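You operate a simulated robot arm through the tools that you are given. There is no shell and no other tool. Be economical: measure what you need, move in short steps, check, and stop when the job is done.

Carry out the task below with a simulated two-armed robot. There is one attempt and no reset: what you move stays moved.

TASK
Ready the satchel for Ewan: swap in their bottle, shut the flap and fasten the clasp.
Fine: hold the satchel steady for the swap at its side pocket; stand the other bottle on the bench. Set down upright: what you pick out.

Only the result counts: the job must be done as asked and must still hold three seconds after the hand-in. Knocking over, shifting, dropping, spilling or breaking anything else fails it.

THE ROBOT
Two 7-joint arms with three-finger grippers on one trunk, on a base that drives. Base frame: it is fixed to the floor where the robot stands at the start and does not move with it; the origin is under the middle of the robot, x ahead of it, y to its left, z up; the surface under the hand at the start is at about z = 0.45. Units: m, degrees, N and s.
The left shoulder is at the start at [0.03, 0.124, 0.933], the right one opposite. With the tool pointing down near the work surface each hand reaches from about 0.1 to 0.7 m from the robot's upright axis, wherever it stands, measured 20 degrees to its own side. Places, roughly: bench top [0.5, -0.1, 0.4]; brown satchel clasp [0.4, 0.1, 0.5]; brown satchel flap [0.6, 0.1, 0.6]; side pocket of the brown satchel [0.5, 0, 0.5]. Payload 2.2 kg a hand.
The TCP of each hand is the grasp point between the finger pads, 0.028 m short of the fingertips. In the tool frame z runs along the fingers and y along their closing line. Largest opening 0.102 m; the body of the gripper starts 0.071 m behind the TCP.
Orientation is that of the tool frame in the base frame, as a unit quaternion [w, x, y, z]. With the fingers straight down and closing along the base's y, the tool's x points along the base's -x, its y along +y and its z along -z.

THE INTERFACE
- The arms move only by the tool play_rows. It takes "left_motion", "right_motion" or both (then of equal length, played together; a hand with none holds still); each is a list of rows, each a list of 6 numbers: the shift along the tool's x, y, z in cm, then the turn, a rotation vector about the tool's x, y, z in degrees. In form: [[dx, dy, dz, rx, ry, rz], ...]. A call has 1 to 12 rows; each row is the pose to reach, as a shift and turn from the pose commanded when the call began, along the tool's axes at that moment. "left_gripper" and "right_gripper" are, for a hand that has rows, the finger opening in cm, from 0 to 10.2, set as the call begins (left out, the last holds). A row lasts 0.2 s, in which the tool goes at most 0.05 m and 8.6 degrees; a call with a longer step from one row to the next is refused whole, and so is a gripper value outside its range. Where a pose cannot be reached the arm comes as near as it can. A force on the tool above 60 N (or 10 N above the force at the start of the call, whichever is more), or a blocked arm, ends the call early, and 0.2 s more pass. The fingers move at their own pace and stop on an object; they squeeze with about 25 N. The grip force told is the motor's: it shows also when the fingers shut on nothing. Time passes only in rows, and 0.2 s behind the last, so rows that repeat a pose let the fingers close. It gives the time, the measured TCP pose, the force on the tool (base axes), the opening and the grip force at its end, in the units of the frame above (readings bear some noise), with the torque about the TCP (base axes, N m) and any sound that the robot's microphone picked up.
- Cameras (640 x 400 px; columns grow to the right, rows downward): "scene" is now at [0.0387, 0.0106, 1.6375]; the picture's right is [0.16, -0.99, 0.00], its down [-0.83, -0.14, -0.53] and it looks along [0.53, 0.09, -0.84] (base axes); focal length 273 px, centre (320, 200). "left" rides on the left gripper at [0.072, 0.038, -0.086] in its tool frame; the picture's right is [-0.46, 0.89, 0.00], its down [-0.60, -0.32, -0.73] and it looks along [-0.65, -0.34, 0.68] (tool axes); focal length 256 px, centre (320, 200). "right" rides on the right gripper at [0.069, 0.044, -0.086] in its tool frame; the picture's right is [-0.53, 0.85, 0.00], its down [-0.58, -0.36, -0.73] and it looks along [-0.62, -0.39, 0.68] (tool axes); focal length 256 px, centre (320, 200). There is no depth. A picture from a camera that has moved, and an enlarged one, comes with that camera's place and axes in the base frame and with its lens.
- capture(camera): a new picture of that camera. No time passes.
- slide_trunk(by): slides the trunk up (or, below 0, down) by that many m; the arms and the scene camera ride with it, the base frame stays. It gives what a move gives, with no picture.
- drive_base(legs): drives the robot by 1 to 6 legs, each [ahead, left, turn to the left] in m, m and degrees, along the robot's own axes; the way and the turn of a leg run together, so that a leg with both is an arc; at most 1.5 m and 180 degrees a leg. The arms and the cameras ride along, it lands a little off, and it stops where it bumps. It gives what a move gives.
- aim_head(pan, tilt): turns the head with the scene camera to pan (to the left, within 143 degrees either way) and tilt (down, from -29 to 69), counted from straight ahead of the robot. It gives what a move gives.
- close_up(camera, box): a new picture of the part [left, top, right, bottom] of that camera's present view, enlarged. No time passes.
- sign_off(): hands the job in; it is judged then, once.

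Go step by step. Nothing tells you exact positions but the pictures and the camera data: compare them with the known pose of the tool, close in by small moves and look again before you grip or let go. The budget is 120 turns and 108 pictures, counting those below and the enlarged ones. Unless the task says otherwise, let go and move clear before handing in, and close with one line.

The tools are called after "Call:" by a JSON object that holds its "fn" and its "kwargs". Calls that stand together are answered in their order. play_rows: Moves the arms, as the interface text tells. Its arguments: {"type":"object","properties":{"left_motion":{"type":"array","items":{"type":"array","items":{"type":"number"}}},"left_gripper":{"type":"number"},"right_motion":{"type":"array","items":{"type":"array","items":{"type":"number"}}},"right_gripper":{"type":"number"}},"required":[]} The other tools are called the same way: slide_trunk (by) slides the trunk up or down; drive_base (legs) drives the base; aim_head (pan, tilt) turns the head that bears the scene camera; capture (camera) takes a picture; close_up (camera, box) takes an enlarged picture of a part of a camera's view; sign_off () hands the job in.

At the start:

```text
time_s: 0.0
left_ee_pos: [0.5428, 0.3817, 0.9502]
left_tool_rot: [0.0, 0.0, 1.0, 0.0]
left_contact_force: [0.0, -0.1, -0.5]
left_torque: [0.02, 0.0, -0.01]
left_opening: 0.1019
left_grip_force: 0.1
right_ee_pos: [0.4131, -0.0607, 0.8784]
right_tool_rot: [0.0, 0.0, 1.0, 0.0]
right_contact_force: [0.0, -0.3, 0.7]
right_torque: [-0.01, -0.02, 0.01]
right_opening: 0.102
right_grip_force: 0.1
trunk travel left (down, up): [-0.175, 0.365]
robot x, y, heading: [-0.0009, -0.0014, 0.1]
head pan, tilt: [9.3, 57.7]
```

scene: 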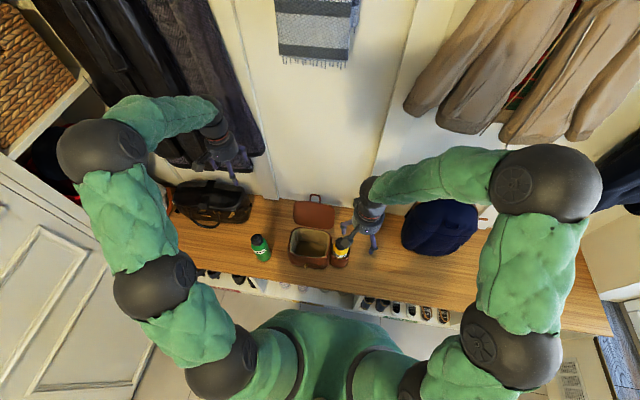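
right: 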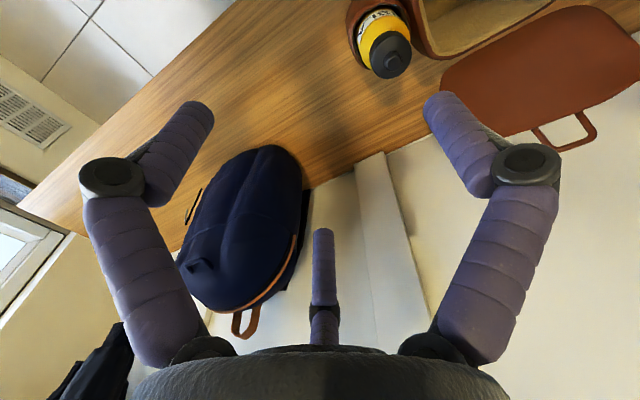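
left: 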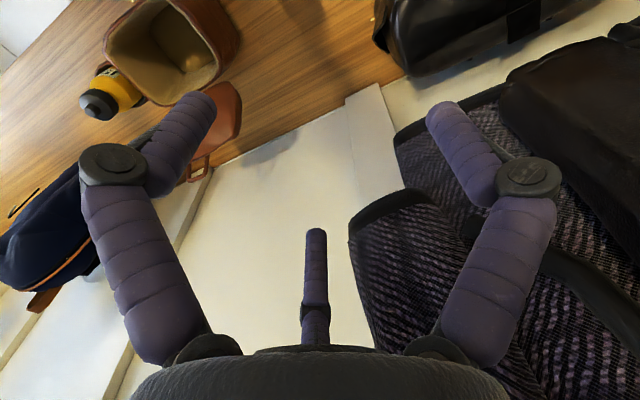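

I see an open brown satchel with a yellow bottle in its right side pocket and a green bottle standing to its left. I'll take enlarged views to read the details.

Call:
{"fn": "close_up", "kwargs": {"camera": "scene", "box": [230, 180, 400, 290]}}

Call:
{"fn": "close_up", "kwargs": {"camera": "right", "box": [320, 0, 640, 200]}}

Call:
{"fn": "close_up", "kwargs": {"camera": "left", "box": [0, 0, 320, 200]}}

```text
3.64 times, centred on (315, 235) of scene
camera zoom: at [0.0387, 0.0106, 1.6375], right [0.16, -0.99, 0.0], down [-0.83, -0.14, -0.53], along [0.53, 0.09, -0.84], focal length 992 px, centre (338, 73)
```

zoom: 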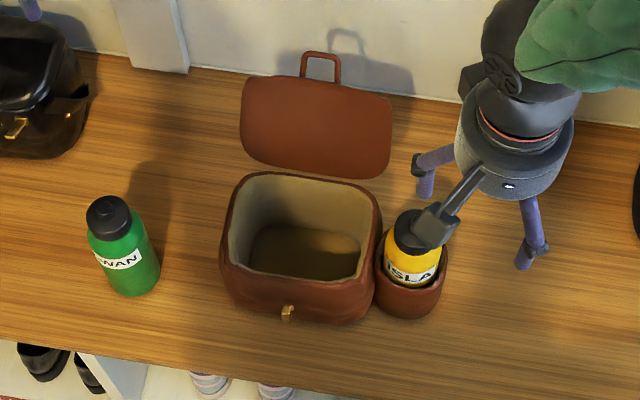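

```text
2.00 times, centred on (480, 100) of right
camera zoom: at [0.3445, -0.0164, 0.9644], right [0.53, 0.85, 0.0], down [0.58, -0.36, 0.73], along [0.62, -0.39, -0.68], focal length 512 px, centre (0, 400)
```

zoom: 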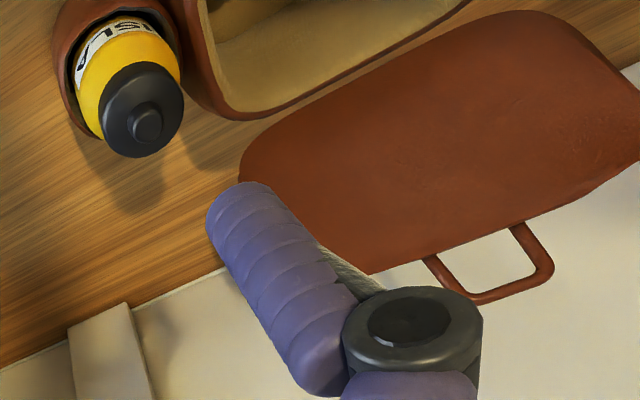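

```text
2.00 times, centred on (160, 100) of left
camera zoom: at [0.4703, 0.4209, 1.0365], right [0.46, 0.89, 0.0], down [0.6, -0.32, 0.73], along [0.65, -0.34, -0.68], focal length 512 px, centre (640, 400)
```

zoom: 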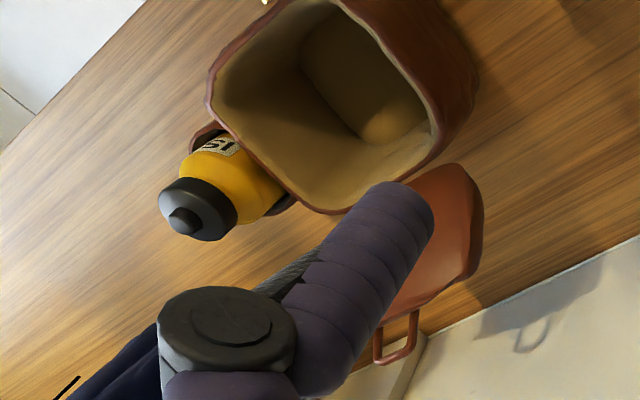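

Ewan's bottle is the green one, standing around (0.43, 0.33); Isla's yellow bottle is in the pocket around (0.47, 0.0). I'll look more closely at the clasp and the pocket, and at the free bench space on the right.

Call:
{"fn": "close_up", "kwargs": {"camera": "scene", "box": [280, 215, 360, 275]}}

Call:
{"fn": "close_up", "kwargs": {"camera": "scene", "box": [320, 180, 520, 310]}}

```text
6.67 times, centred on (320, 245) of scene
camera zoom: at [0.0387, 0.0106, 1.6375], right [0.16, -0.99, 0.0], down [-0.83, -0.14, -0.53], along [0.53, 0.09, -0.84], focal length 1819 px, centre (320, -100)
```

zoom: 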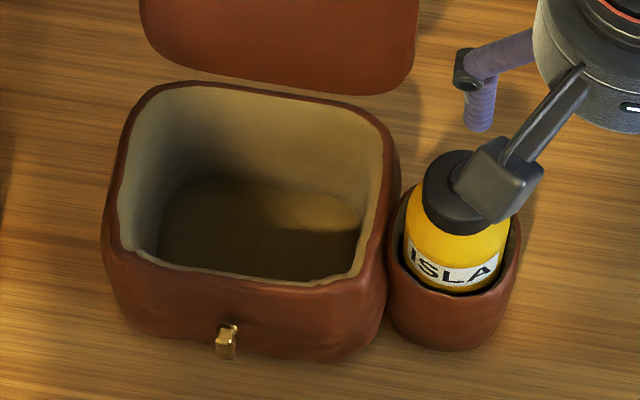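

```text
3.08 times, centred on (420, 245) of scene
camera zoom: at [0.0387, 0.0106, 1.6375], right [0.16, -0.99, 0.0], down [-0.83, -0.14, -0.53], along [0.53, 0.09, -0.84], focal length 840 px, centre (12, 62)
```

zoom: 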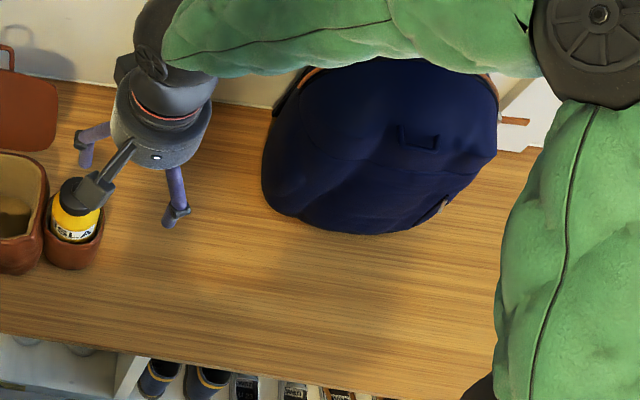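

I'll bring the left hand above the green bottle and take the right hand aside to free the view.

Call:
{"fn": "play_rows", "kwargs": {"left_motion": [[2.2, -1.1, 3.4, 0, 0, 0], [4.4, -2.2, 6.8, 0, 0, 0], [6.6, -3.3, 10.2, 0, 0, 0], [8.8, -4.4, 13.6, 0, 0, 0], [10.9, -5.5, 17, 0, 0, 0], [10.9, -5.5, 17, 0, 0, 0]], "right_motion": [[0, -4, 0, 0, 0, 0], [0, -8, 0, 0, 0, 0], [0, -12, 0, 0, 0, 0], [0, -16, 0, 0, 0, 0], [0, -19, 0, 0, 0, 0], [0, -19, 0, 0, 0, 0]]}}

Call:
{"fn": "capture", "kwargs": {"camera": "left"}}

Call:
{"fn": "close_up", "kwargs": {"camera": "scene", "box": [220, 170, 420, 295]}}

```text
time_s: 1.4
left_ee_pos: [0.432, 0.3282, 0.7802]
left_tool_rot: [0.0, 0.0, 1.0, 0.0]
left_contact_force: [-0.4, 0.3, -0.2]
left_torque: [-0.03, -0.01, 0.02]
left_opening: 0.102
left_grip_force: 0.1
right_ee_pos: [0.4143, -0.2505, 0.8784]
right_tool_rot: [0.0, 0.0, 1.0, 0.0]
right_contact_force: [-0.8, 0.3, -0.1]
right_torque: [0.0, -0.02, -0.01]
right_opening: 0.102
right_grip_force: 0.0
trunk travel left (down, up): [-0.175, 0.365]
robot x, y, heading: [-0.0002, 0.0009, 0.1]
head pan, tilt: [9.3, 57.7]
```

```text
99 pictures are left
camera left: at [0.3603, 0.3667, 0.866], right [0.46, 0.89, 0.0], down [0.6, -0.32, 0.73], along [0.65, -0.34, -0.68], focal length 256 px, centre (320, 200)
```

left: 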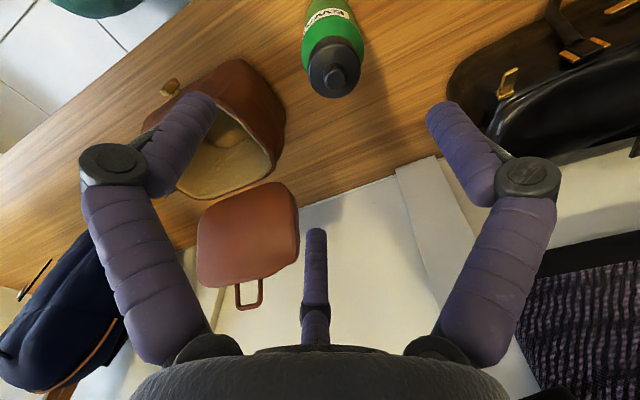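

```text
3.20 times, centred on (320, 232) of scene
camera zoom: at [0.0387, 0.0108, 1.6375], right [0.16, -0.99, 0.0], down [-0.83, -0.14, -0.53], along [0.53, 0.09, -0.84], focal length 873 px, centre (320, 96)
```

zoom: 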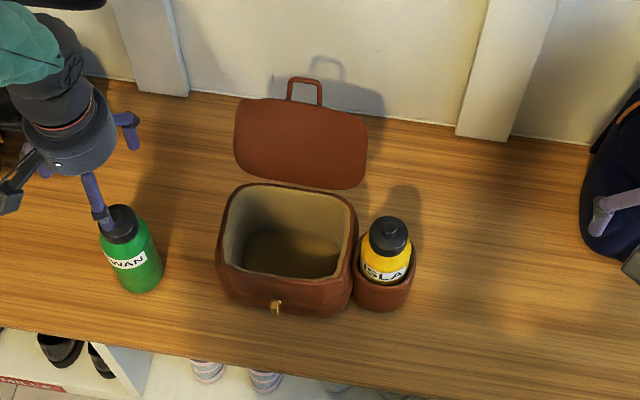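

The gripper pictured looks three-fingered, which does not match the described two fingers; I'll half close it in free air to see how the fingers move.

Call:
{"fn": "play_rows", "kwargs": {"left_motion": [[0, 0, 0, 0, 0, 0], [0, 0, 0, 0, 0, 0], [0, 0, 0, 0, 0, 0]], "left_gripper": 3}}

Call:
{"fn": "capture", "kwargs": {"camera": "left"}}

Call:
{"fn": "close_up", "kwargs": {"camera": "scene", "box": [200, 150, 300, 270]}}

```text
time_s: 2.2
left_ee_pos: [0.4333, 0.3266, 0.7806]
left_tool_rot: [0.0, 0.0, 1.0, -0.001]
left_contact_force: [0.2, -0.1, 0.0]
left_torque: [-0.03, 0.04, -0.04]
left_opening: 0.0298
left_grip_force: 0.1
right_ee_pos: [0.4137, -0.2499, 0.8795]
right_tool_rot: [0.0, 0.0, 1.0, 0.0]
right_contact_force: [0.5, 0.2, 0.4]
right_torque: [-0.02, 0.02, 0.01]
right_opening: 0.1018
right_grip_force: 0.1
trunk travel left (down, up): [-0.175, 0.365]
robot x, y, heading: [0.0025, 0.0004, -0.1]
head pan, tilt: [9.3, 57.7]
```

```text
97 pictures are left
camera left: at [0.3605, 0.3666, 0.8663], right [0.46, 0.89, 0.0], down [0.6, -0.32, 0.73], along [0.65, -0.34, -0.68], focal length 256 px, centre (320, 200)
```

left: 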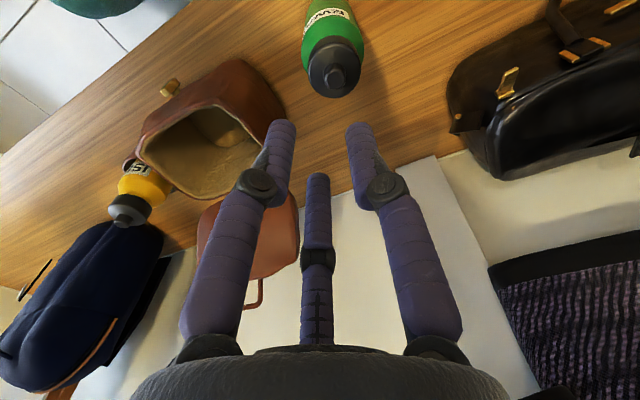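

```text
3.33 times, centred on (250, 210) of scene
camera zoom: at [0.0386, 0.0106, 1.6375], right [0.16, -0.99, 0.0], down [-0.83, -0.14, -0.53], along [0.53, 0.09, -0.84], focal length 910 px, centre (553, 167)
```

zoom: 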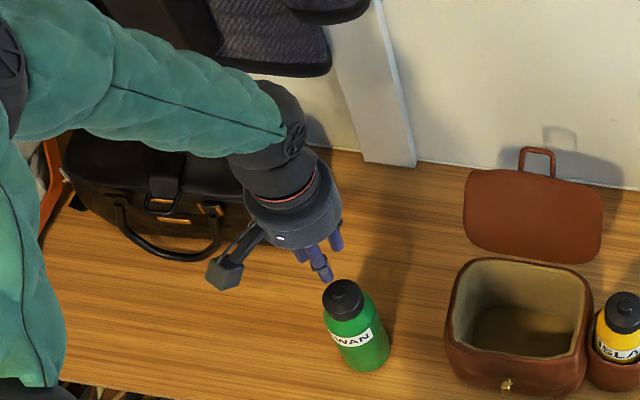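

The three-finger look still has one finger on +y against two on −y, so it acts as a grip along y. The green bottle is at about (0.449, 0.336) with its top near z 0.635; I'll open, come above it and check.

Call:
{"fn": "play_rows", "kwargs": {"left_motion": [[-0.8, 0.5, 3.5, 0, 0, 0], [-1.6, 0.9, 7, 0, 0, 0], [-1.6, 0.9, 7, 0, 0, 0], [-1.6, 0.9, 7, 0, 0, 0]], "left_gripper": 10.2}}

Call:
{"fn": "capture", "kwargs": {"camera": "left"}}

Call:
{"fn": "capture", "kwargs": {"camera": "right"}}

```text
time_s: 3.2
left_ee_pos: [0.4478, 0.3362, 0.7102]
left_tool_rot: [0.0, 0.001, 1.0, -0.001]
left_contact_force: [0.2, -0.1, 0.5]
left_torque: [-0.01, -0.01, -0.01]
left_opening: 0.1017
left_grip_force: 0.1
right_ee_pos: [0.4137, -0.2504, 0.8786]
right_tool_rot: [0.0, -0.001, 1.0, 0.001]
right_contact_force: [0.2, 0.3, 0.5]
right_torque: [-0.02, 0.06, 0.02]
right_opening: 0.1018
right_grip_force: 0.1
trunk travel left (down, up): [-0.175, 0.365]
robot x, y, heading: [-0.0029, -0.0015, -0.2]
head pan, tilt: [9.3, 57.7]
```

```text
95 pictures are left
camera left: at [0.3768, 0.3755, 0.7968], right [0.46, 0.89, 0.0], down [0.6, -0.32, 0.73], along [0.65, -0.34, -0.68], focal length 256 px, centre (320, 200)
```

left: 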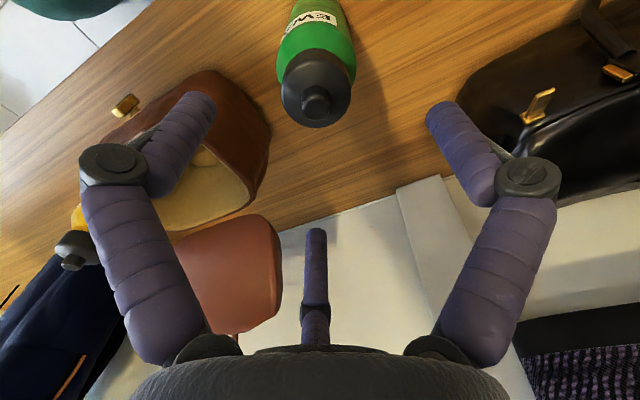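

```text
94 pictures are left
camera right: at [0.3449, -0.207, 0.9652], right [0.53, 0.85, 0.0], down [0.58, -0.36, 0.73], along [0.62, -0.39, -0.68], focal length 256 px, centre (320, 200)
```

right: 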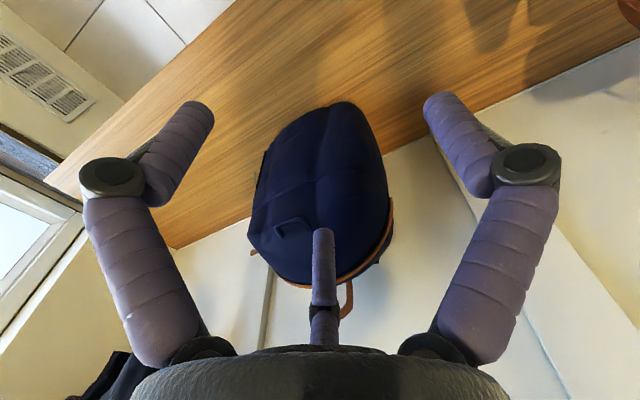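

The bottle cap is aligned under the left hand, top at about z 0.627. I'll descend to z 0.585 and grip, while the right hand moves further to the side.

Call:
{"fn": "play_rows", "kwargs": {"left_motion": [[0, 0, 4, 0, 0, 0], [0, 0, 8, 0, 0, 0], [0, 0, 11, 0, 0, 0], [0, 0, 12.5, 0, 0, 0], [0, 0, 12.5, 0, 0, 0]], "right_motion": [[0, -3, -1, 0, 0, 0], [0, -6, -2, 0, 0, 0], [0, -9, -3, 0, 0, 0], [0, -12, -4, 0, 0, 0], [0, -15, -5, 0, 0, 0]]}}

Call:
{"fn": "capture", "kwargs": {"camera": "left"}}

```text
time_s: 4.4
left_ee_pos: [0.4495, 0.3365, 0.5853]
left_tool_rot: [-0.001, 0.0, 1.0, 0.0]
left_contact_force: [0.2, -0.5, 0.0]
left_torque: [-0.01, -0.03, -0.02]
left_opening: 0.1021
left_grip_force: 0.0
right_ee_pos: [0.4125, -0.4021, 0.9302]
right_tool_rot: [0.0, -0.001, 1.0, -0.001]
right_contact_force: [0.2, 0.0, 0.5]
right_torque: [0.02, -0.01, -0.05]
right_opening: 0.1018
right_grip_force: 0.0
trunk travel left (down, up): [-0.175, 0.365]
robot x, y, heading: [-0.001, 0.0011, 0.1]
head pan, tilt: [9.3, 57.7]
```

```text
93 pictures are left
camera left: at [0.3778, 0.3754, 0.6711], right [0.47, 0.89, 0.0], down [0.6, -0.32, 0.73], along [0.65, -0.34, -0.68], focal length 256 px, centre (320, 200)
```

left: 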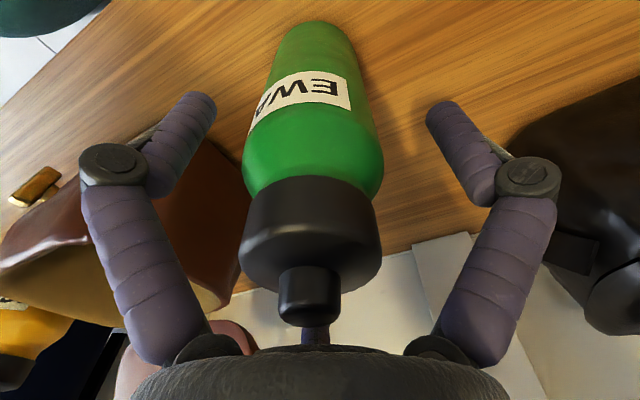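

Aligned within a few millimetres; I'll go 1 cm lower, so the pads take the body, and close.

Call:
{"fn": "play_rows", "kwargs": {"left_motion": [[0.1, -0.3, 1, 0, 0, 0]]}}

Call:
{"fn": "play_rows", "kwargs": {"left_motion": [[0, 0, 0, 0, 0, 0], [0, 0, 0, 0, 0, 0], [0, 0, 0, 0, 0, 0]], "left_gripper": 0}}

Call:
{"fn": "capture", "kwargs": {"camera": "left"}}

```text
time_s: 4.8
left_ee_pos: [0.4497, 0.3336, 0.5749]
left_tool_rot: [-0.001, 0.0, 1.0, 0.0]
left_contact_force: [0.8, -0.3, -0.3]
left_torque: [0.0, 0.02, 0.0]
left_opening: 0.1021
left_grip_force: 0.1
right_ee_pos: [0.413, -0.401, 0.9292]
right_tool_rot: [0.0, 0.0, 1.0, 0.0]
right_contact_force: [0.0, 0.1, -0.2]
right_torque: [0.03, -0.03, 0.01]
right_opening: 0.1021
right_grip_force: 0.0
trunk travel left (down, up): [-0.175, 0.365]
robot x, y, heading: [-0.0026, -0.0025, -0.2]
head pan, tilt: [9.3, 57.7]
```

```text
time_s: 5.6
left_ee_pos: [0.4497, 0.3336, 0.5751]
left_tool_rot: [0.0, 0.0, 1.0, 0.0]
left_contact_force: [-0.1, -1.5, 4.7]
left_torque: [-0.09, -0.19, -0.04]
left_opening: 0.0628
left_grip_force: 24.8
right_ee_pos: [0.4142, -0.3993, 0.9307]
right_tool_rot: [-0.001, 0.001, 1.0, 0.001]
right_contact_force: [0.5, 0.6, 0.3]
right_torque: [0.02, 0.0, 0.04]
right_opening: 0.1021
right_grip_force: 0.2
trunk travel left (down, up): [-0.175, 0.365]
robot x, y, heading: [-0.0014, -0.0012, -0.4]
head pan, tilt: [9.3, 57.7]
```

```text
92 pictures are left
camera left: at [0.377, 0.3721, 0.6615], right [0.47, 0.89, 0.0], down [0.6, -0.32, 0.73], along [0.65, -0.34, -0.68], focal length 256 px, centre (320, 200)
```

left: 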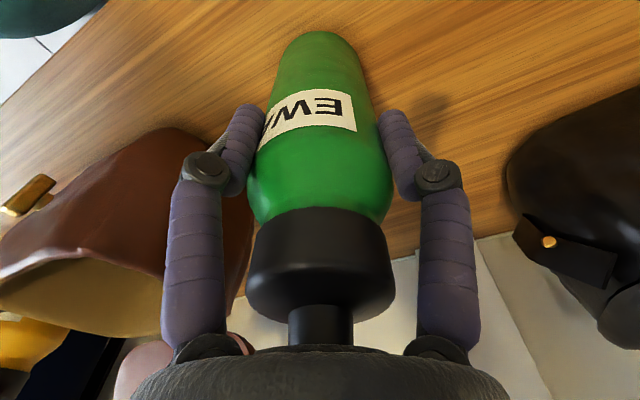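

Gripped at 6.3 cm. I'll lift it straight up 25 cm and carry it over the satchel to the right-hand side at about (0.45, −0.15).

Call:
{"fn": "play_rows", "kwargs": {"left_motion": [[0, 0, -2, 0, 0, 0], [0, 0, -5, 0, 0, 0], [0, 0, -9, 0, 0, 0], [0, 0, -13, 0, 0, 0], [0, 0, -17, 0, 0, 0], [0, 0, -21, 0, 0, 0], [0, 0, -25, 0, 0, 0]]}}

Call:
{"fn": "play_rows", "kwargs": {"left_motion": [[0, -3, 0, 0, 0, 0], [0, -7, 0, 0, 0, 0], [0, -11.5, 0, 0, 0, 0], [0, -16, 0, 0, 0, 0], [0, -20.5, 0, 0, 0, 0], [0, -25, 0, 0, 0, 0], [0, -29.5, 0, 0, 0, 0], [0, -34, 0, 0, 0, 0], [0, -38.5, 0, 0, 0, 0], [0, -43, 0, 0, 0, 0], [0, -47, 0, 0, 0, 0], [0, -48.4, 0, 0, 0, 0]]}}

Call:
{"fn": "capture", "kwargs": {"camera": "scene"}}

Call:
{"fn": "capture", "kwargs": {"camera": "left"}}

```text
time_s: 7.2
left_ee_pos: [0.4493, 0.3331, 0.8252]
left_tool_rot: [-0.001, 0.001, 1.0, 0.0]
left_contact_force: [-1.1, -0.6, -4.0]
left_torque: [0.02, -0.03, -0.01]
left_opening: 0.0625
left_grip_force: 24.4
right_ee_pos: [0.4132, -0.4001, 0.93]
right_tool_rot: [0.0, 0.0, 1.0, 0.0]
right_contact_force: [0.0, -0.3, -0.3]
right_torque: [0.02, -0.01, 0.01]
right_opening: 0.1022
right_grip_force: 0.0
trunk travel left (down, up): [-0.175, 0.365]
robot x, y, heading: [-0.0014, -0.0005, -0.1]
head pan, tilt: [9.3, 57.7]
```

```text
time_s: 9.8
left_ee_pos: [0.4489, -0.1524, 0.8256]
left_tool_rot: [0.0, 0.0, 1.0, 0.0]
left_contact_force: [0.2, -0.5, -4.6]
left_torque: [-0.02, 0.02, 0.0]
left_opening: 0.0627
left_grip_force: 25.0
right_ee_pos: [0.4139, -0.4004, 0.9291]
right_tool_rot: [0.0, 0.0, 1.0, 0.0]
right_contact_force: [-0.3, 0.0, -0.1]
right_torque: [-0.01, 0.02, -0.01]
right_opening: 0.1024
right_grip_force: 0.1
trunk travel left (down, up): [-0.175, 0.365]
robot x, y, heading: [0.0023, -0.003, 0.0]
head pan, tilt: [9.3, 57.7]
```

```text
91 pictures are left
camera scene: at [0.039, 0.0103, 1.6375], right [0.16, -0.99, 0.0], down [-0.83, -0.14, -0.53], along [0.53, 0.09, -0.84], focal length 273 px, centre (320, 200)
```

scene: 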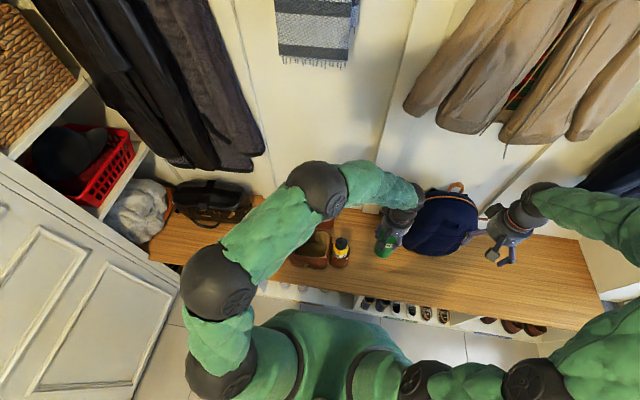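

```text
90 pictures are left
camera left: at [0.3764, -0.1134, 0.9116], right [0.46, 0.89, 0.0], down [0.6, -0.32, 0.73], along [0.65, -0.34, -0.68], focal length 256 px, centre (320, 200)
```

left: 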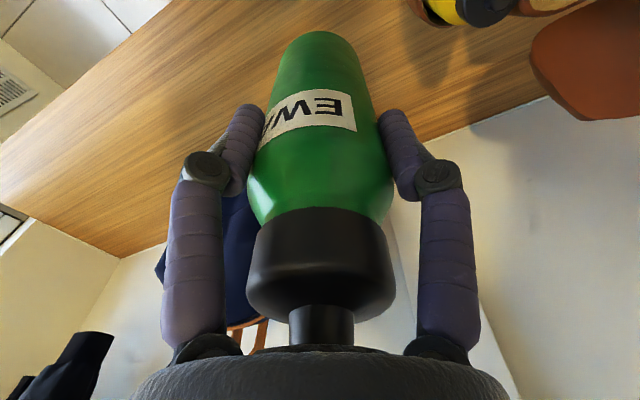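

The spot below at (0.45, −0.15) is free bench. I'll lower the bottle and touch down gently.

Call:
{"fn": "play_rows", "kwargs": {"left_motion": [[0, 0, 4, 0, 0, 0], [0, 0, 8.5, 0, 0, 0], [0, 0, 13, 0, 0, 0], [0, 0, 17.5, 0, 0, 0], [0, 0, 21.5, 0, 0, 0], [0, 0, 23.5, 0, 0, 0], [0, 0, 24.4, 0, 0, 0], [0, 0, 24.4, 0, 0, 0]]}}

Call:
{"fn": "play_rows", "kwargs": {"left_motion": [[0, 0, 0.3, 0, 0, 0], [0, 0, 0.6, 0, 0, 0]]}}

Call:
{"fn": "close_up", "kwargs": {"camera": "scene", "box": [280, 170, 480, 295]}}

```text
time_s: 11.6
left_ee_pos: [0.4495, -0.1493, 0.5801]
left_tool_rot: [0.0, 0.0, 1.0, 0.0]
left_contact_force: [1.2, -0.7, -4.9]
left_torque: [0.0, -0.01, 0.02]
left_opening: 0.0628
left_grip_force: 25.1
right_ee_pos: [0.4143, -0.3997, 0.929]
right_tool_rot: [0.0, 0.0, 1.0, 0.0]
right_contact_force: [-1.0, -0.4, 0.1]
right_torque: [0.02, -0.05, -0.02]
right_opening: 0.1019
right_grip_force: 0.1
trunk travel left (down, up): [-0.175, 0.365]
robot x, y, heading: [-0.002, -0.0023, 0.2]
head pan, tilt: [9.3, 57.7]
```

```text
time_s: 12.2
left_ee_pos: [0.4497, -0.1502, 0.5753]
left_tool_rot: [0.0, 0.001, 1.0, 0.0]
left_contact_force: [-1.2, 0.6, -2.7]
left_torque: [0.01, 0.03, 0.02]
left_opening: 0.0623
left_grip_force: 25.2
right_ee_pos: [0.4138, -0.4008, 0.93]
right_tool_rot: [0.0, 0.0, 1.0, 0.0]
right_contact_force: [-0.2, 0.1, -0.2]
right_torque: [-0.03, 0.01, -0.03]
right_opening: 0.102
right_grip_force: 0.1
trunk travel left (down, up): [-0.175, 0.365]
robot x, y, heading: [0.0031, 0.0016, -0.1]
head pan, tilt: [9.3, 57.7]
```

```text
3.20 times, centred on (380, 232) of scene
camera zoom: at [0.0388, 0.0103, 1.6375], right [0.16, -0.99, 0.0], down [-0.83, -0.14, -0.53], along [0.53, 0.09, -0.84], focal length 873 px, centre (128, 96)
```

zoom: 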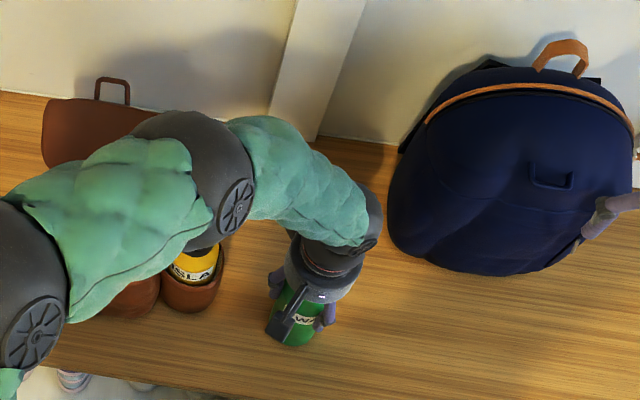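

It is just touching down; a hair lower, then release and rise.

Call:
{"fn": "play_rows", "kwargs": {"left_motion": [[0, 0, 0.2, 0, 0, 0], [0, 0, 0.2, 0, 0, 0]]}}

Call:
{"fn": "play_rows", "kwargs": {"left_motion": [[0, 0, 0, 0, 0, 0], [0, 0, 0, 0, 0, 0], [0, 0, 0, 0, 0, 0]], "left_gripper": 10.2}}

Call:
{"fn": "capture", "kwargs": {"camera": "left"}}

```text
time_s: 12.8
left_ee_pos: [0.4483, -0.1507, 0.5742]
left_tool_rot: [0.0, 0.0, 1.0, 0.0]
left_contact_force: [-5.6, 1.8, 17.9]
left_torque: [0.15, 0.17, 0.03]
left_opening: 0.0628
left_grip_force: 24.6
right_ee_pos: [0.4133, -0.3999, 0.9297]
right_tool_rot: [0.0, 0.001, 1.0, 0.001]
right_contact_force: [-0.1, -0.5, 0.0]
right_torque: [0.0, -0.04, -0.02]
right_opening: 0.102
right_grip_force: 0.1
trunk travel left (down, up): [-0.175, 0.365]
robot x, y, heading: [-0.0001, -0.0006, 0.3]
head pan, tilt: [9.3, 57.7]
```

```text
time_s: 13.6
left_ee_pos: [0.4485, -0.1494, 0.5745]
left_tool_rot: [0.001, 0.001, 1.0, -0.001]
left_contact_force: [-2.6, 1.6, 21.1]
left_torque: [-0.07, -0.13, 0.0]
left_opening: 0.1019
left_grip_force: 0.1
right_ee_pos: [0.4121, -0.4, 0.9302]
right_tool_rot: [0.0, 0.0, 1.0, 0.0]
right_contact_force: [0.5, 0.5, -0.1]
right_torque: [0.0, 0.01, -0.03]
right_opening: 0.1021
right_grip_force: 0.0
trunk travel left (down, up): [-0.175, 0.365]
robot x, y, heading: [-0.0018, -0.0008, 0.0]
head pan, tilt: [9.3, 57.7]
```

```text
88 pictures are left
camera left: at [0.3771, -0.112, 0.6606], right [0.46, 0.89, 0.0], down [0.6, -0.32, 0.73], along [0.65, -0.34, -0.68], focal length 256 px, centre (320, 200)
```

left: 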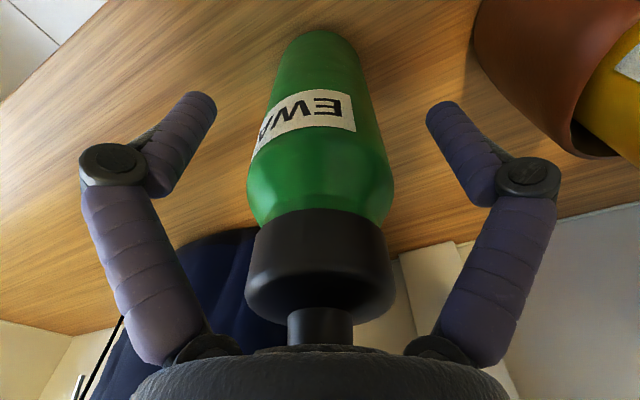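

The force left says the palm rests on the cap's button, so the bottle top is at about z 0.645. I'll rise straight up and clear, then return left over the satchel.

Call:
{"fn": "play_rows", "kwargs": {"left_motion": [[0, 0, -1, 0, 0, 0], [0, 0, -4, 0, 0, 0], [0, 0, -8.5, 0, 0, 0], [0, 0, -13, 0, 0, 0], [0, 0, -17.5, 0, 0, 0], [0, 0, -22, 0, 0, 0]]}}

Call:
{"fn": "capture", "kwargs": {"camera": "left"}}

Call:
{"fn": "play_rows", "kwargs": {"left_motion": [[0, 4, 0, 0, 0, 0], [0, 8.5, 0, 0, 0, 0], [0, 13, 0, 0, 0, 0], [0, 17.5, 0, 0, 0, 0], [0, 22, 0, 0, 0, 0], [0, 26.5, 0, 0, 0, 0], [0, 31, 0, 0, 0, 0], [0, 35, 0, 0, 0, 0], [0, 38, 0, 0, 0, 0]]}}

Call:
{"fn": "capture", "kwargs": {"camera": "scene"}}

Call:
{"fn": "capture", "kwargs": {"camera": "left"}}

```text
time_s: 15.0
left_ee_pos: [0.4475, -0.151, 0.7935]
left_tool_rot: [-0.001, 0.001, 1.0, 0.001]
left_contact_force: [-0.5, 0.3, 0.0]
left_torque: [-0.04, -0.01, 0.01]
left_opening: 0.1018
left_grip_force: 0.2
right_ee_pos: [0.4141, -0.3997, 0.9292]
right_tool_rot: [0.001, 0.0, 1.0, 0.0]
right_contact_force: [-0.3, 0.1, 0.1]
right_torque: [0.03, -0.01, 0.0]
right_opening: 0.1019
right_grip_force: 0.1
trunk travel left (down, up): [-0.175, 0.365]
robot x, y, heading: [0.0026, 0.0009, -0.1]
head pan, tilt: [9.3, 57.7]
```

```text
87 pictures are left
camera left: at [0.3758, -0.1128, 0.8804], right [0.47, 0.88, 0.0], down [0.6, -0.32, 0.73], along [0.65, -0.34, -0.68], focal length 256 px, centre (320, 200)
```

left: 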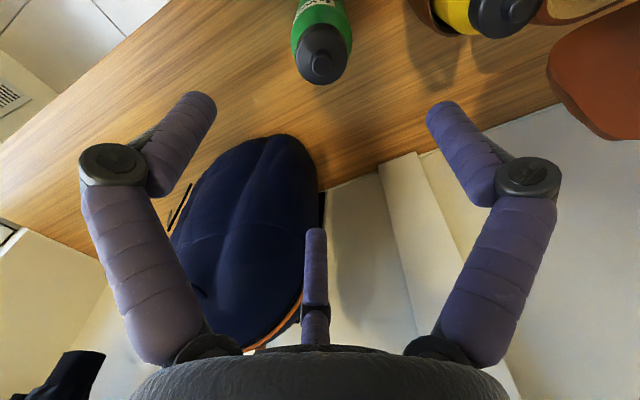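

```text
time_s: 17.0
left_ee_pos: [0.4488, 0.2272, 0.7938]
left_tool_rot: [0.0, 0.001, 1.0, 0.0]
left_contact_force: [0.6, -0.4, 0.7]
left_torque: [-0.01, -0.01, 0.03]
left_opening: 0.1019
left_grip_force: 0.0
right_ee_pos: [0.4132, -0.3991, 0.93]
right_tool_rot: [-0.001, 0.0, 1.0, 0.0]
right_contact_force: [0.1, -0.1, -0.2]
right_torque: [-0.04, 0.0, 0.01]
right_opening: 0.1021
right_grip_force: 0.0
trunk travel left (down, up): [-0.175, 0.365]
robot x, y, heading: [-0.0029, -0.004, -0.2]
head pan, tilt: [9.3, 57.7]
```

```text
86 pictures are left
camera scene: at [0.0386, 0.011, 1.6375], right [0.16, -0.99, 0.0], down [-0.83, -0.14, -0.53], along [0.53, 0.09, -0.84], focal length 273 px, centre (320, 200)
```

scene: 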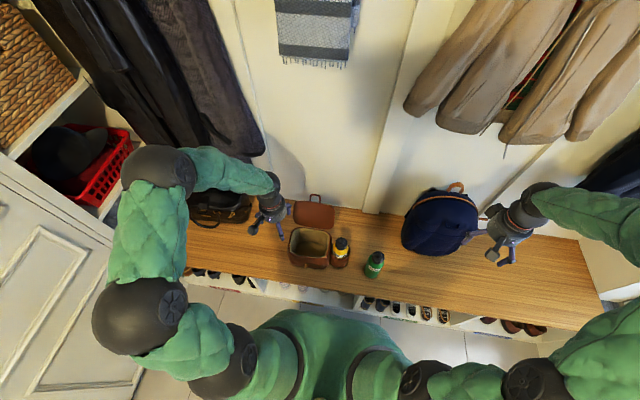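

```text
85 pictures are left
camera left: at [0.376, 0.2673, 0.88], right [0.47, 0.89, 0.0], down [0.6, -0.32, 0.73], along [0.65, -0.34, -0.68], focal length 256 px, centre (320, 200)
```

left: 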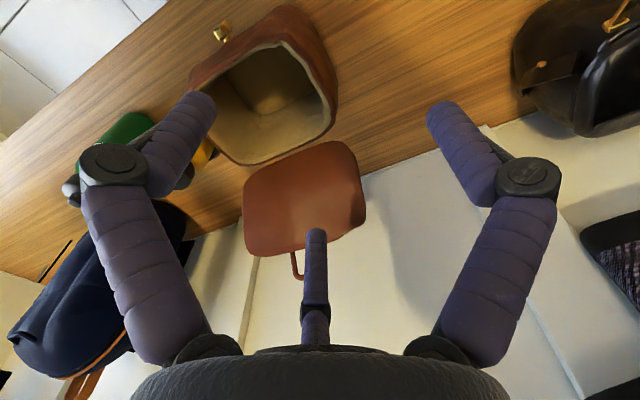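

The satchel's left rim wall is at about (0.47, 0.207, 0.60). I'll bring the left hand just above it with a narrower opening and look.

Call:
{"fn": "play_rows", "kwargs": {"left_motion": [[-1, -1, 4, 0, 0, 0], [-2.1, -2, 8, 0, 0, 0], [-2.1, -2, 12, 0, 0, 0], [-2.1, -2, 14.4, 0, 0, 0], [-2.1, -2, 14.4, 0, 0, 0]], "left_gripper": 6}}

Call:
{"fn": "capture", "kwargs": {"camera": "left"}}

Call:
{"fn": "close_up", "kwargs": {"camera": "scene", "box": [240, 180, 400, 290]}}

```text
time_s: 18.2
left_ee_pos: [0.4689, 0.2098, 0.6495]
left_tool_rot: [0.0, 0.0, 1.0, 0.0]
left_contact_force: [0.5, 0.2, 0.9]
left_torque: [0.0, 0.0, 0.01]
left_opening: 0.0599
left_grip_force: 0.1
right_ee_pos: [0.4136, -0.4004, 0.9298]
right_tool_rot: [0.0, 0.0, 1.0, 0.0]
right_contact_force: [0.4, -0.3, -0.1]
right_torque: [0.0, 0.03, 0.02]
right_opening: 0.102
right_grip_force: 0.1
trunk travel left (down, up): [-0.175, 0.365]
robot x, y, heading: [-0.0005, 0.0018, -0.0]
head pan, tilt: [9.3, 57.7]
```

```text
84 pictures are left
camera left: at [0.397, 0.2479, 0.7363], right [0.47, 0.89, 0.0], down [0.6, -0.32, 0.73], along [0.65, -0.34, -0.68], focal length 256 px, centre (320, 200)
```

left: 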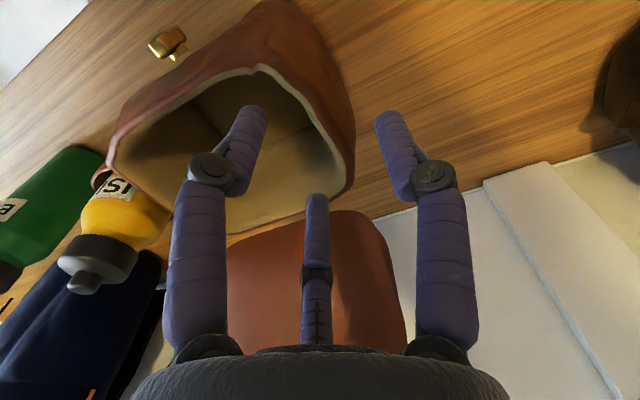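

```text
3.64 times, centred on (320, 235) of scene
camera zoom: at [0.0385, 0.0105, 1.6376], right [0.16, -0.99, 0.0], down [-0.83, -0.14, -0.53], along [0.53, 0.09, -0.84], focal length 992 px, centre (320, 73)
```

zoom: 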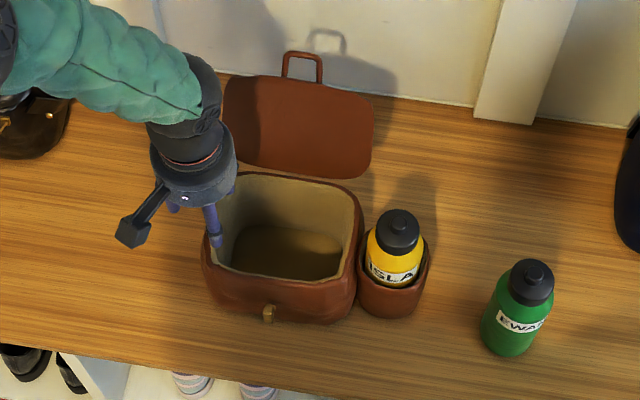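

The wall passes between the fingers under the centre line. I'll lower to z 0.585 and check before pinching.

Call:
{"fn": "play_rows", "kwargs": {"left_motion": [[0, 0, 2.5, 0, 0, 0], [0, 0, 5, 0, 0, 0], [0, 0, 6.4, 0, 0, 0]]}}

Call:
{"fn": "capture", "kwargs": {"camera": "left"}}

```text
time_s: 19.0
left_ee_pos: [0.4687, 0.2091, 0.5861]
left_tool_rot: [0.0, 0.0, 1.0, 0.001]
left_contact_force: [-0.1, 0.3, -0.1]
left_torque: [0.01, 0.04, 0.02]
left_opening: 0.0599
left_grip_force: 0.1
right_ee_pos: [0.4136, -0.3998, 0.9309]
right_tool_rot: [0.001, 0.0, 1.0, 0.0]
right_contact_force: [0.3, 0.5, 0.6]
right_torque: [0.01, 0.0, -0.03]
right_opening: 0.1021
right_grip_force: 0.1
trunk travel left (down, up): [-0.175, 0.365]
robot x, y, heading: [-0.0001, 0.0027, -0.1]
head pan, tilt: [9.3, 57.7]
```

```text
82 pictures are left
camera left: at [0.3972, 0.2478, 0.672], right [0.47, 0.89, 0.0], down [0.6, -0.32, 0.73], along [0.65, -0.34, -0.68], focal length 256 px, centre (320, 200)
```

left: 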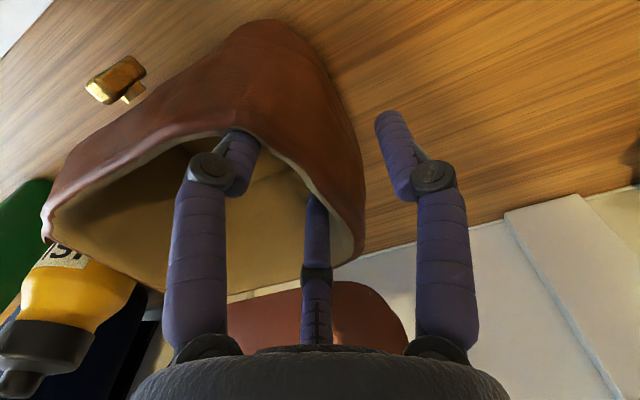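

The wall is between the fingers. Closing on it.

Call:
{"fn": "play_rows", "kwargs": {"left_motion": [[0, 0, 0, 0, 0, 0], [0, 0, 0, 0, 0, 0], [0, 0, 0, 0, 0, 0]], "left_gripper": 0}}

Call:
{"fn": "capture", "kwargs": {"camera": "left"}}

Call:
{"fn": "close_up", "kwargs": {"camera": "scene", "box": [240, 180, 400, 290]}}

```text
time_s: 19.8
left_ee_pos: [0.4688, 0.2098, 0.5864]
left_tool_rot: [0.0, 0.0, 1.0, 0.0]
left_contact_force: [-0.5, 2.5, -0.4]
left_torque: [0.17, 0.34, -0.39]
left_opening: 0.0119
left_grip_force: 25.0
right_ee_pos: [0.4135, -0.3987, 0.9291]
right_tool_rot: [-0.001, 0.0, 1.0, 0.0]
right_contact_force: [0.6, 0.3, -0.3]
right_torque: [0.02, 0.01, 0.01]
right_opening: 0.102
right_grip_force: 0.1
trunk travel left (down, up): [-0.175, 0.365]
robot x, y, heading: [-0.0028, -0.0028, 0.1]
head pan, tilt: [9.3, 57.7]
```

```text
81 pictures are left
camera left: at [0.397, 0.248, 0.6722], right [0.47, 0.89, 0.0], down [0.6, -0.32, 0.73], along [0.65, -0.34, -0.68], focal length 256 px, centre (320, 200)
```

left: 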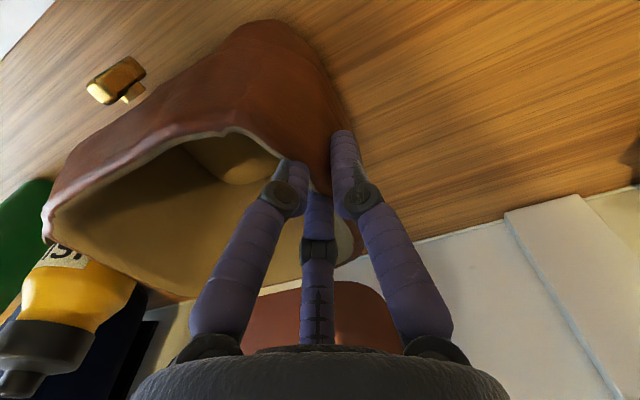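

```text
3.64 times, centred on (320, 235) of scene
camera zoom: at [0.0387, 0.0107, 1.6375], right [0.16, -0.99, 0.0], down [-0.83, -0.14, -0.53], along [0.53, 0.09, -0.84], focal length 992 px, centre (320, 73)
```

zoom: 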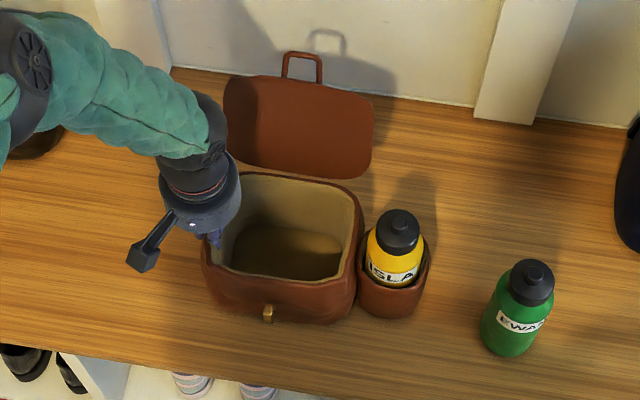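

Held firmly (1.2 cm wall) and the satchel has not moved. Now I'll bring the right hand above the yellow bottle at about (0.48, 0.0).

Call:
{"fn": "play_rows", "kwargs": {"right_motion": [[-0.7, 4, 1, 0, 0, 0], [-1.4, 8, 2, 0, 0, 0], [-2, 12, 3, 0, 0, 0], [-2.7, 16, 4, 0, 0, 0], [-3.4, 20, 5, 0, 0, 0], [-4, 24, 6, 0, 0, 0], [-4.7, 28, 8, 0, 0, 0], [-5.4, 32, 10, 0, 0, 0], [-6, 36, 12, 0, 0, 0], [-6.7, 39.6, 13, 0, 0, 0], [-6.7, 39.6, 13, 0, 0, 0]]}}

Call:
{"fn": "capture", "kwargs": {"camera": "right"}}

```text
time_s: 22.2
left_ee_pos: [0.4692, 0.2108, 0.5859]
left_tool_rot: [0.0, 0.0, 1.0, -0.001]
left_contact_force: [-1.8, 0.3, -0.7]
left_torque: [0.22, 0.39, -0.35]
left_opening: 0.0119
left_grip_force: 24.8
right_ee_pos: [0.4789, -0.0065, 0.7988]
right_tool_rot: [0.0, 0.0, 1.0, 0.0]
right_contact_force: [-0.7, 0.1, -0.3]
right_torque: [0.02, 0.0, -0.02]
right_opening: 0.1019
right_grip_force: 0.1
trunk travel left (down, up): [-0.175, 0.365]
robot x, y, heading: [-0.0, 0.0002, -0.1]
head pan, tilt: [9.3, 57.7]
```

```text
79 pictures are left
camera right: at [0.4098, 0.0371, 0.8849], right [0.53, 0.84, 0.0], down [0.58, -0.36, 0.73], along [0.62, -0.39, -0.68], focal length 256 px, centre (320, 200)
```

right: 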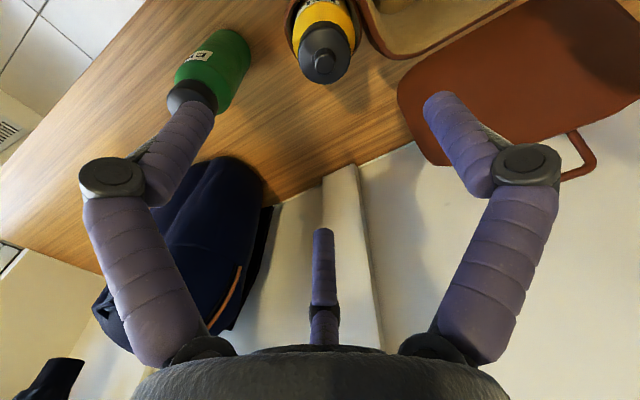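

The yellow bottle is at about (0.482, −0.002), top at z ~0.645, and tight beside the satchel wall. I'll turn the right hand −90° about its axis so the fingers close front-to-back.

Call:
{"fn": "play_rows", "kwargs": {"right_motion": [[-0.3, 0.4, 0, 0, 0, -8.2], [-0.3, 0.4, 0, 0, 0, -16.4], [-0.3, 0.4, 0, 0, 0, -24.6], [-0.3, 0.4, 0, 0, 0, -32.8], [-0.3, 0.4, 0, 0, 0, -41], [-0.3, 0.4, 0, 0, 0, -49.2], [-0.3, 0.4, 0, 0, 0, -57.4], [-0.3, 0.4, 0, 0, 0, -65.6], [-0.3, 0.4, 0, 0, 0, -73.8], [-0.3, 0.4, 0, 0, 0, -82], [-0.3, 0.4, 0, 0, 0, -90], [-0.3, 0.4, 0, 0, 0, -90]]}}

Call:
{"fn": "capture", "kwargs": {"camera": "right"}}

Call:
{"fn": "capture", "kwargs": {"camera": "scene"}}

```text
time_s: 24.8
left_ee_pos: [0.4699, 0.2086, 0.5852]
left_tool_rot: [0.0, 0.0, 1.0, 0.0]
left_contact_force: [-2.9, -0.3, -0.4]
left_torque: [0.14, 0.03, -0.35]
left_opening: 0.0121
left_grip_force: 25.4
right_ee_pos: [0.4835, 0.0009, 0.797]
right_tool_rot: [0.0, 0.708, -0.706, 0.0]
right_contact_force: [0.1, 0.1, -0.2]
right_torque: [0.01, 0.03, -0.01]
right_opening: 0.102
right_grip_force: 0.0
trunk travel left (down, up): [-0.175, 0.365]
robot x, y, heading: [0.0001, -0.003, -0.0]
head pan, tilt: [9.3, 57.7]
```

```text
78 pictures are left
camera right: at [0.4402, -0.0688, 0.8839], right [-0.85, 0.53, 0.0], down [0.36, 0.58, 0.73], along [0.39, 0.62, -0.68], focal length 256 px, centre (320, 200)
```

right: 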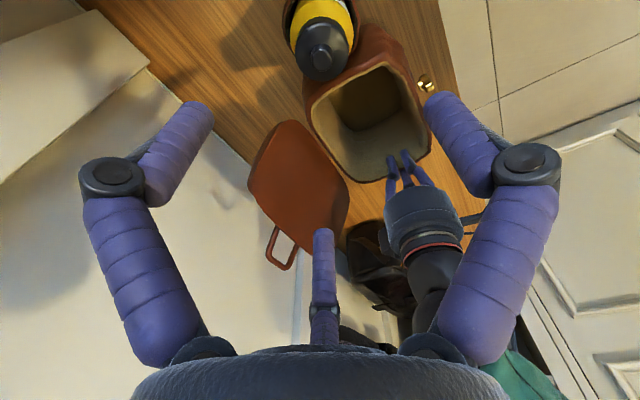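

```text
77 pictures are left
camera scene: at [0.0388, 0.0107, 1.6375], right [0.16, -0.99, 0.0], down [-0.83, -0.14, -0.53], along [0.53, 0.09, -0.84], focal length 273 px, centre (320, 200)
```

scene: 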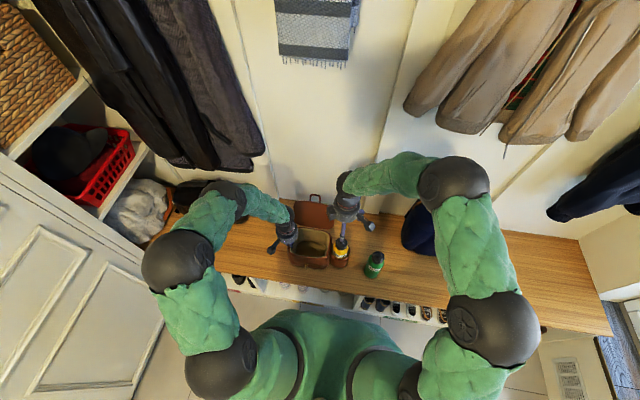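

Combining both views puts the cap at about (0.478, 0.0). I'll correct and descend partway, then check.

Call:
{"fn": "play_rows", "kwargs": {"right_motion": [[0.1, 0.5, 4, 0, 0, 0], [0.1, 0.5, 8, 0, 0, 0], [0.1, 0.5, 11, 0, 0, 0], [0.1, 0.5, 11.7, 0, 0, 0]], "right_gripper": 8}}

Call:
{"fn": "capture", "kwargs": {"camera": "right"}}

```text
time_s: 25.8
left_ee_pos: [0.4683, 0.2093, 0.5861]
left_tool_rot: [0.0, 0.0, 1.0, 0.0]
left_contact_force: [-1.6, 2.2, 0.4]
left_torque: [0.16, 0.11, -0.33]
left_opening: 0.0121
left_grip_force: 24.9
right_ee_pos: [0.4809, -0.0015, 0.6815]
right_tool_rot: [0.0, 0.707, -0.707, 0.0]
right_contact_force: [0.7, -0.1, -0.4]
right_torque: [-0.01, 0.0, 0.01]
right_opening: 0.0797
right_grip_force: 0.0
trunk travel left (down, up): [-0.175, 0.365]
robot x, y, heading: [0.0043, -0.0006, -0.0]
head pan, tilt: [9.3, 57.7]
```

```text
76 pictures are left
camera right: at [0.4357, -0.0698, 0.7683], right [-0.85, 0.53, 0.0], down [0.36, 0.58, 0.73], along [0.39, 0.62, -0.68], focal length 256 px, centre (320, 200)
```

right: 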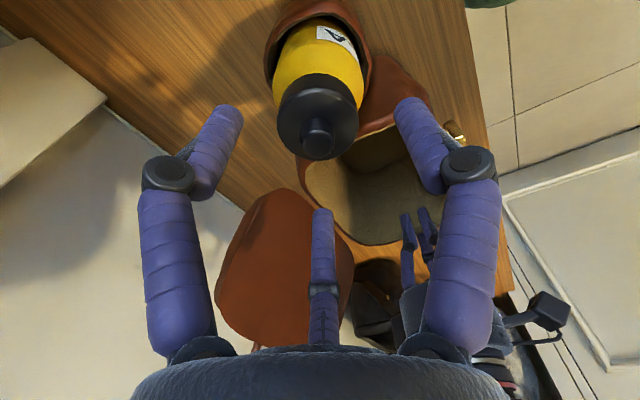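

Aligned. I'll descend to TCP z 0.605 and check clearance to the pocket rim.

Call:
{"fn": "play_rows", "kwargs": {"right_motion": [[0, 0, 4, 0, 0, 0], [0, 0, 7.5, 0, 0, 0], [0, 0, 7.5, 0, 0, 0]]}}

Call:
{"fn": "capture", "kwargs": {"camera": "right"}}

Call:
{"fn": "close_up", "kwargs": {"camera": "scene", "box": [280, 190, 400, 290]}}

```text
time_s: 26.6
left_ee_pos: [0.4697, 0.2095, 0.5859]
left_tool_rot: [-0.001, 0.0, 1.0, 0.0]
left_contact_force: [-2.3, 2.3, 0.5]
left_torque: [0.23, 0.07, -0.35]
left_opening: 0.012
left_grip_force: 24.6
right_ee_pos: [0.4803, -0.0003, 0.6071]
right_tool_rot: [0.0, 0.707, -0.707, 0.0]
right_contact_force: [1.0, 0.1, 0.3]
right_torque: [0.0, 0.01, -0.02]
right_opening: 0.0802
right_grip_force: 0.2
trunk travel left (down, up): [-0.175, 0.365]
robot x, y, heading: [-0.0025, -0.0032, -0.2]
head pan, tilt: [9.3, 57.7]
```

```text
75 pictures are left
camera right: at [0.4358, -0.0692, 0.6931], right [-0.84, 0.53, 0.0], down [0.36, 0.58, 0.73], along [0.39, 0.62, -0.68], focal length 256 px, centre (320, 200)
```

right: 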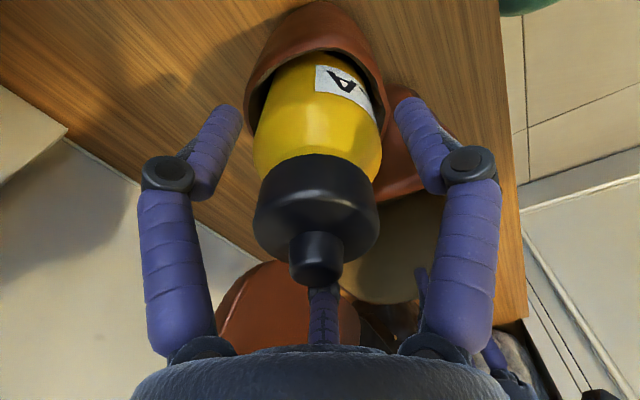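

```text
4.00 times, centred on (340, 240) of scene
camera zoom: at [0.0387, 0.0108, 1.6375], right [0.16, -0.99, 0.0], down [-0.83, -0.14, -0.53], along [0.53, 0.09, -0.84], focal length 1092 px, centre (240, 40)
```

zoom: 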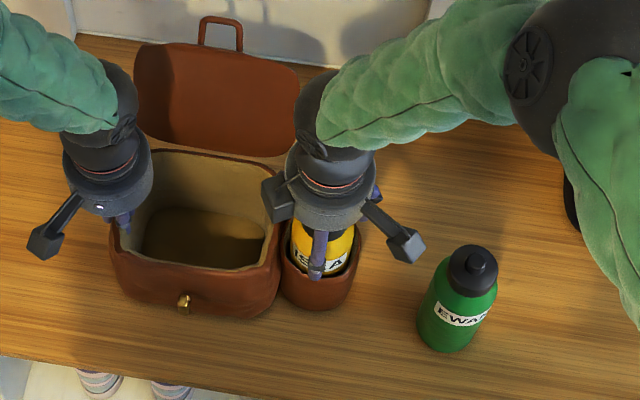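

Fingers straddle cap and shoulder, with tips just above the pocket rim. Closing.

Call:
{"fn": "play_rows", "kwargs": {"right_motion": [[0, 0, 0.3, 0, 0, 0], [0, 0, 0.3, 0, 0, 0], [0, 0, 0.3, 0, 0, 0]], "right_gripper": 0}}

Call:
{"fn": "capture", "kwargs": {"camera": "right"}}

```text
time_s: 27.1
left_ee_pos: [0.4667, 0.2093, 0.5855]
left_tool_rot: [0.001, 0.0, 1.0, -0.001]
left_contact_force: [-3.0, 2.8, 0.8]
left_torque: [0.23, -0.56, -0.16]
left_opening: 0.0121
left_grip_force: 25.0
right_ee_pos: [0.4835, 0.0034, 0.6098]
right_tool_rot: [-0.006, 0.708, -0.706, 0.003]
right_contact_force: [-6.9, 2.3, 18.7]
right_torque: [0.66, 0.08, 0.27]
right_opening: 0.0677
right_grip_force: 24.9
trunk travel left (down, up): [-0.175, 0.365]
robot x, y, heading: [0.0013, 0.0002, -0.1]
head pan, tilt: [9.3, 57.7]
stopped in row 2 (right hand): the force on the tool passed its limit at 63 N (the readings are from after the stop); the commanded pose is now the measured one
```

```text
73 pictures are left
camera right: at [0.4392, -0.067, 0.6945], right [-0.85, 0.53, -0.01], down [0.35, 0.57, 0.74], along [0.4, 0.62, -0.67], focal length 256 px, centre (320, 200)
```

right: 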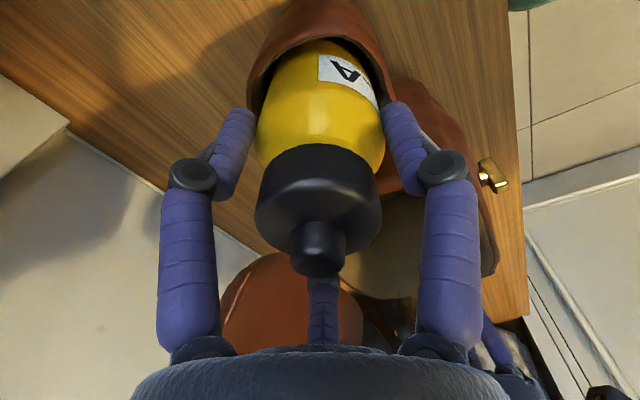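

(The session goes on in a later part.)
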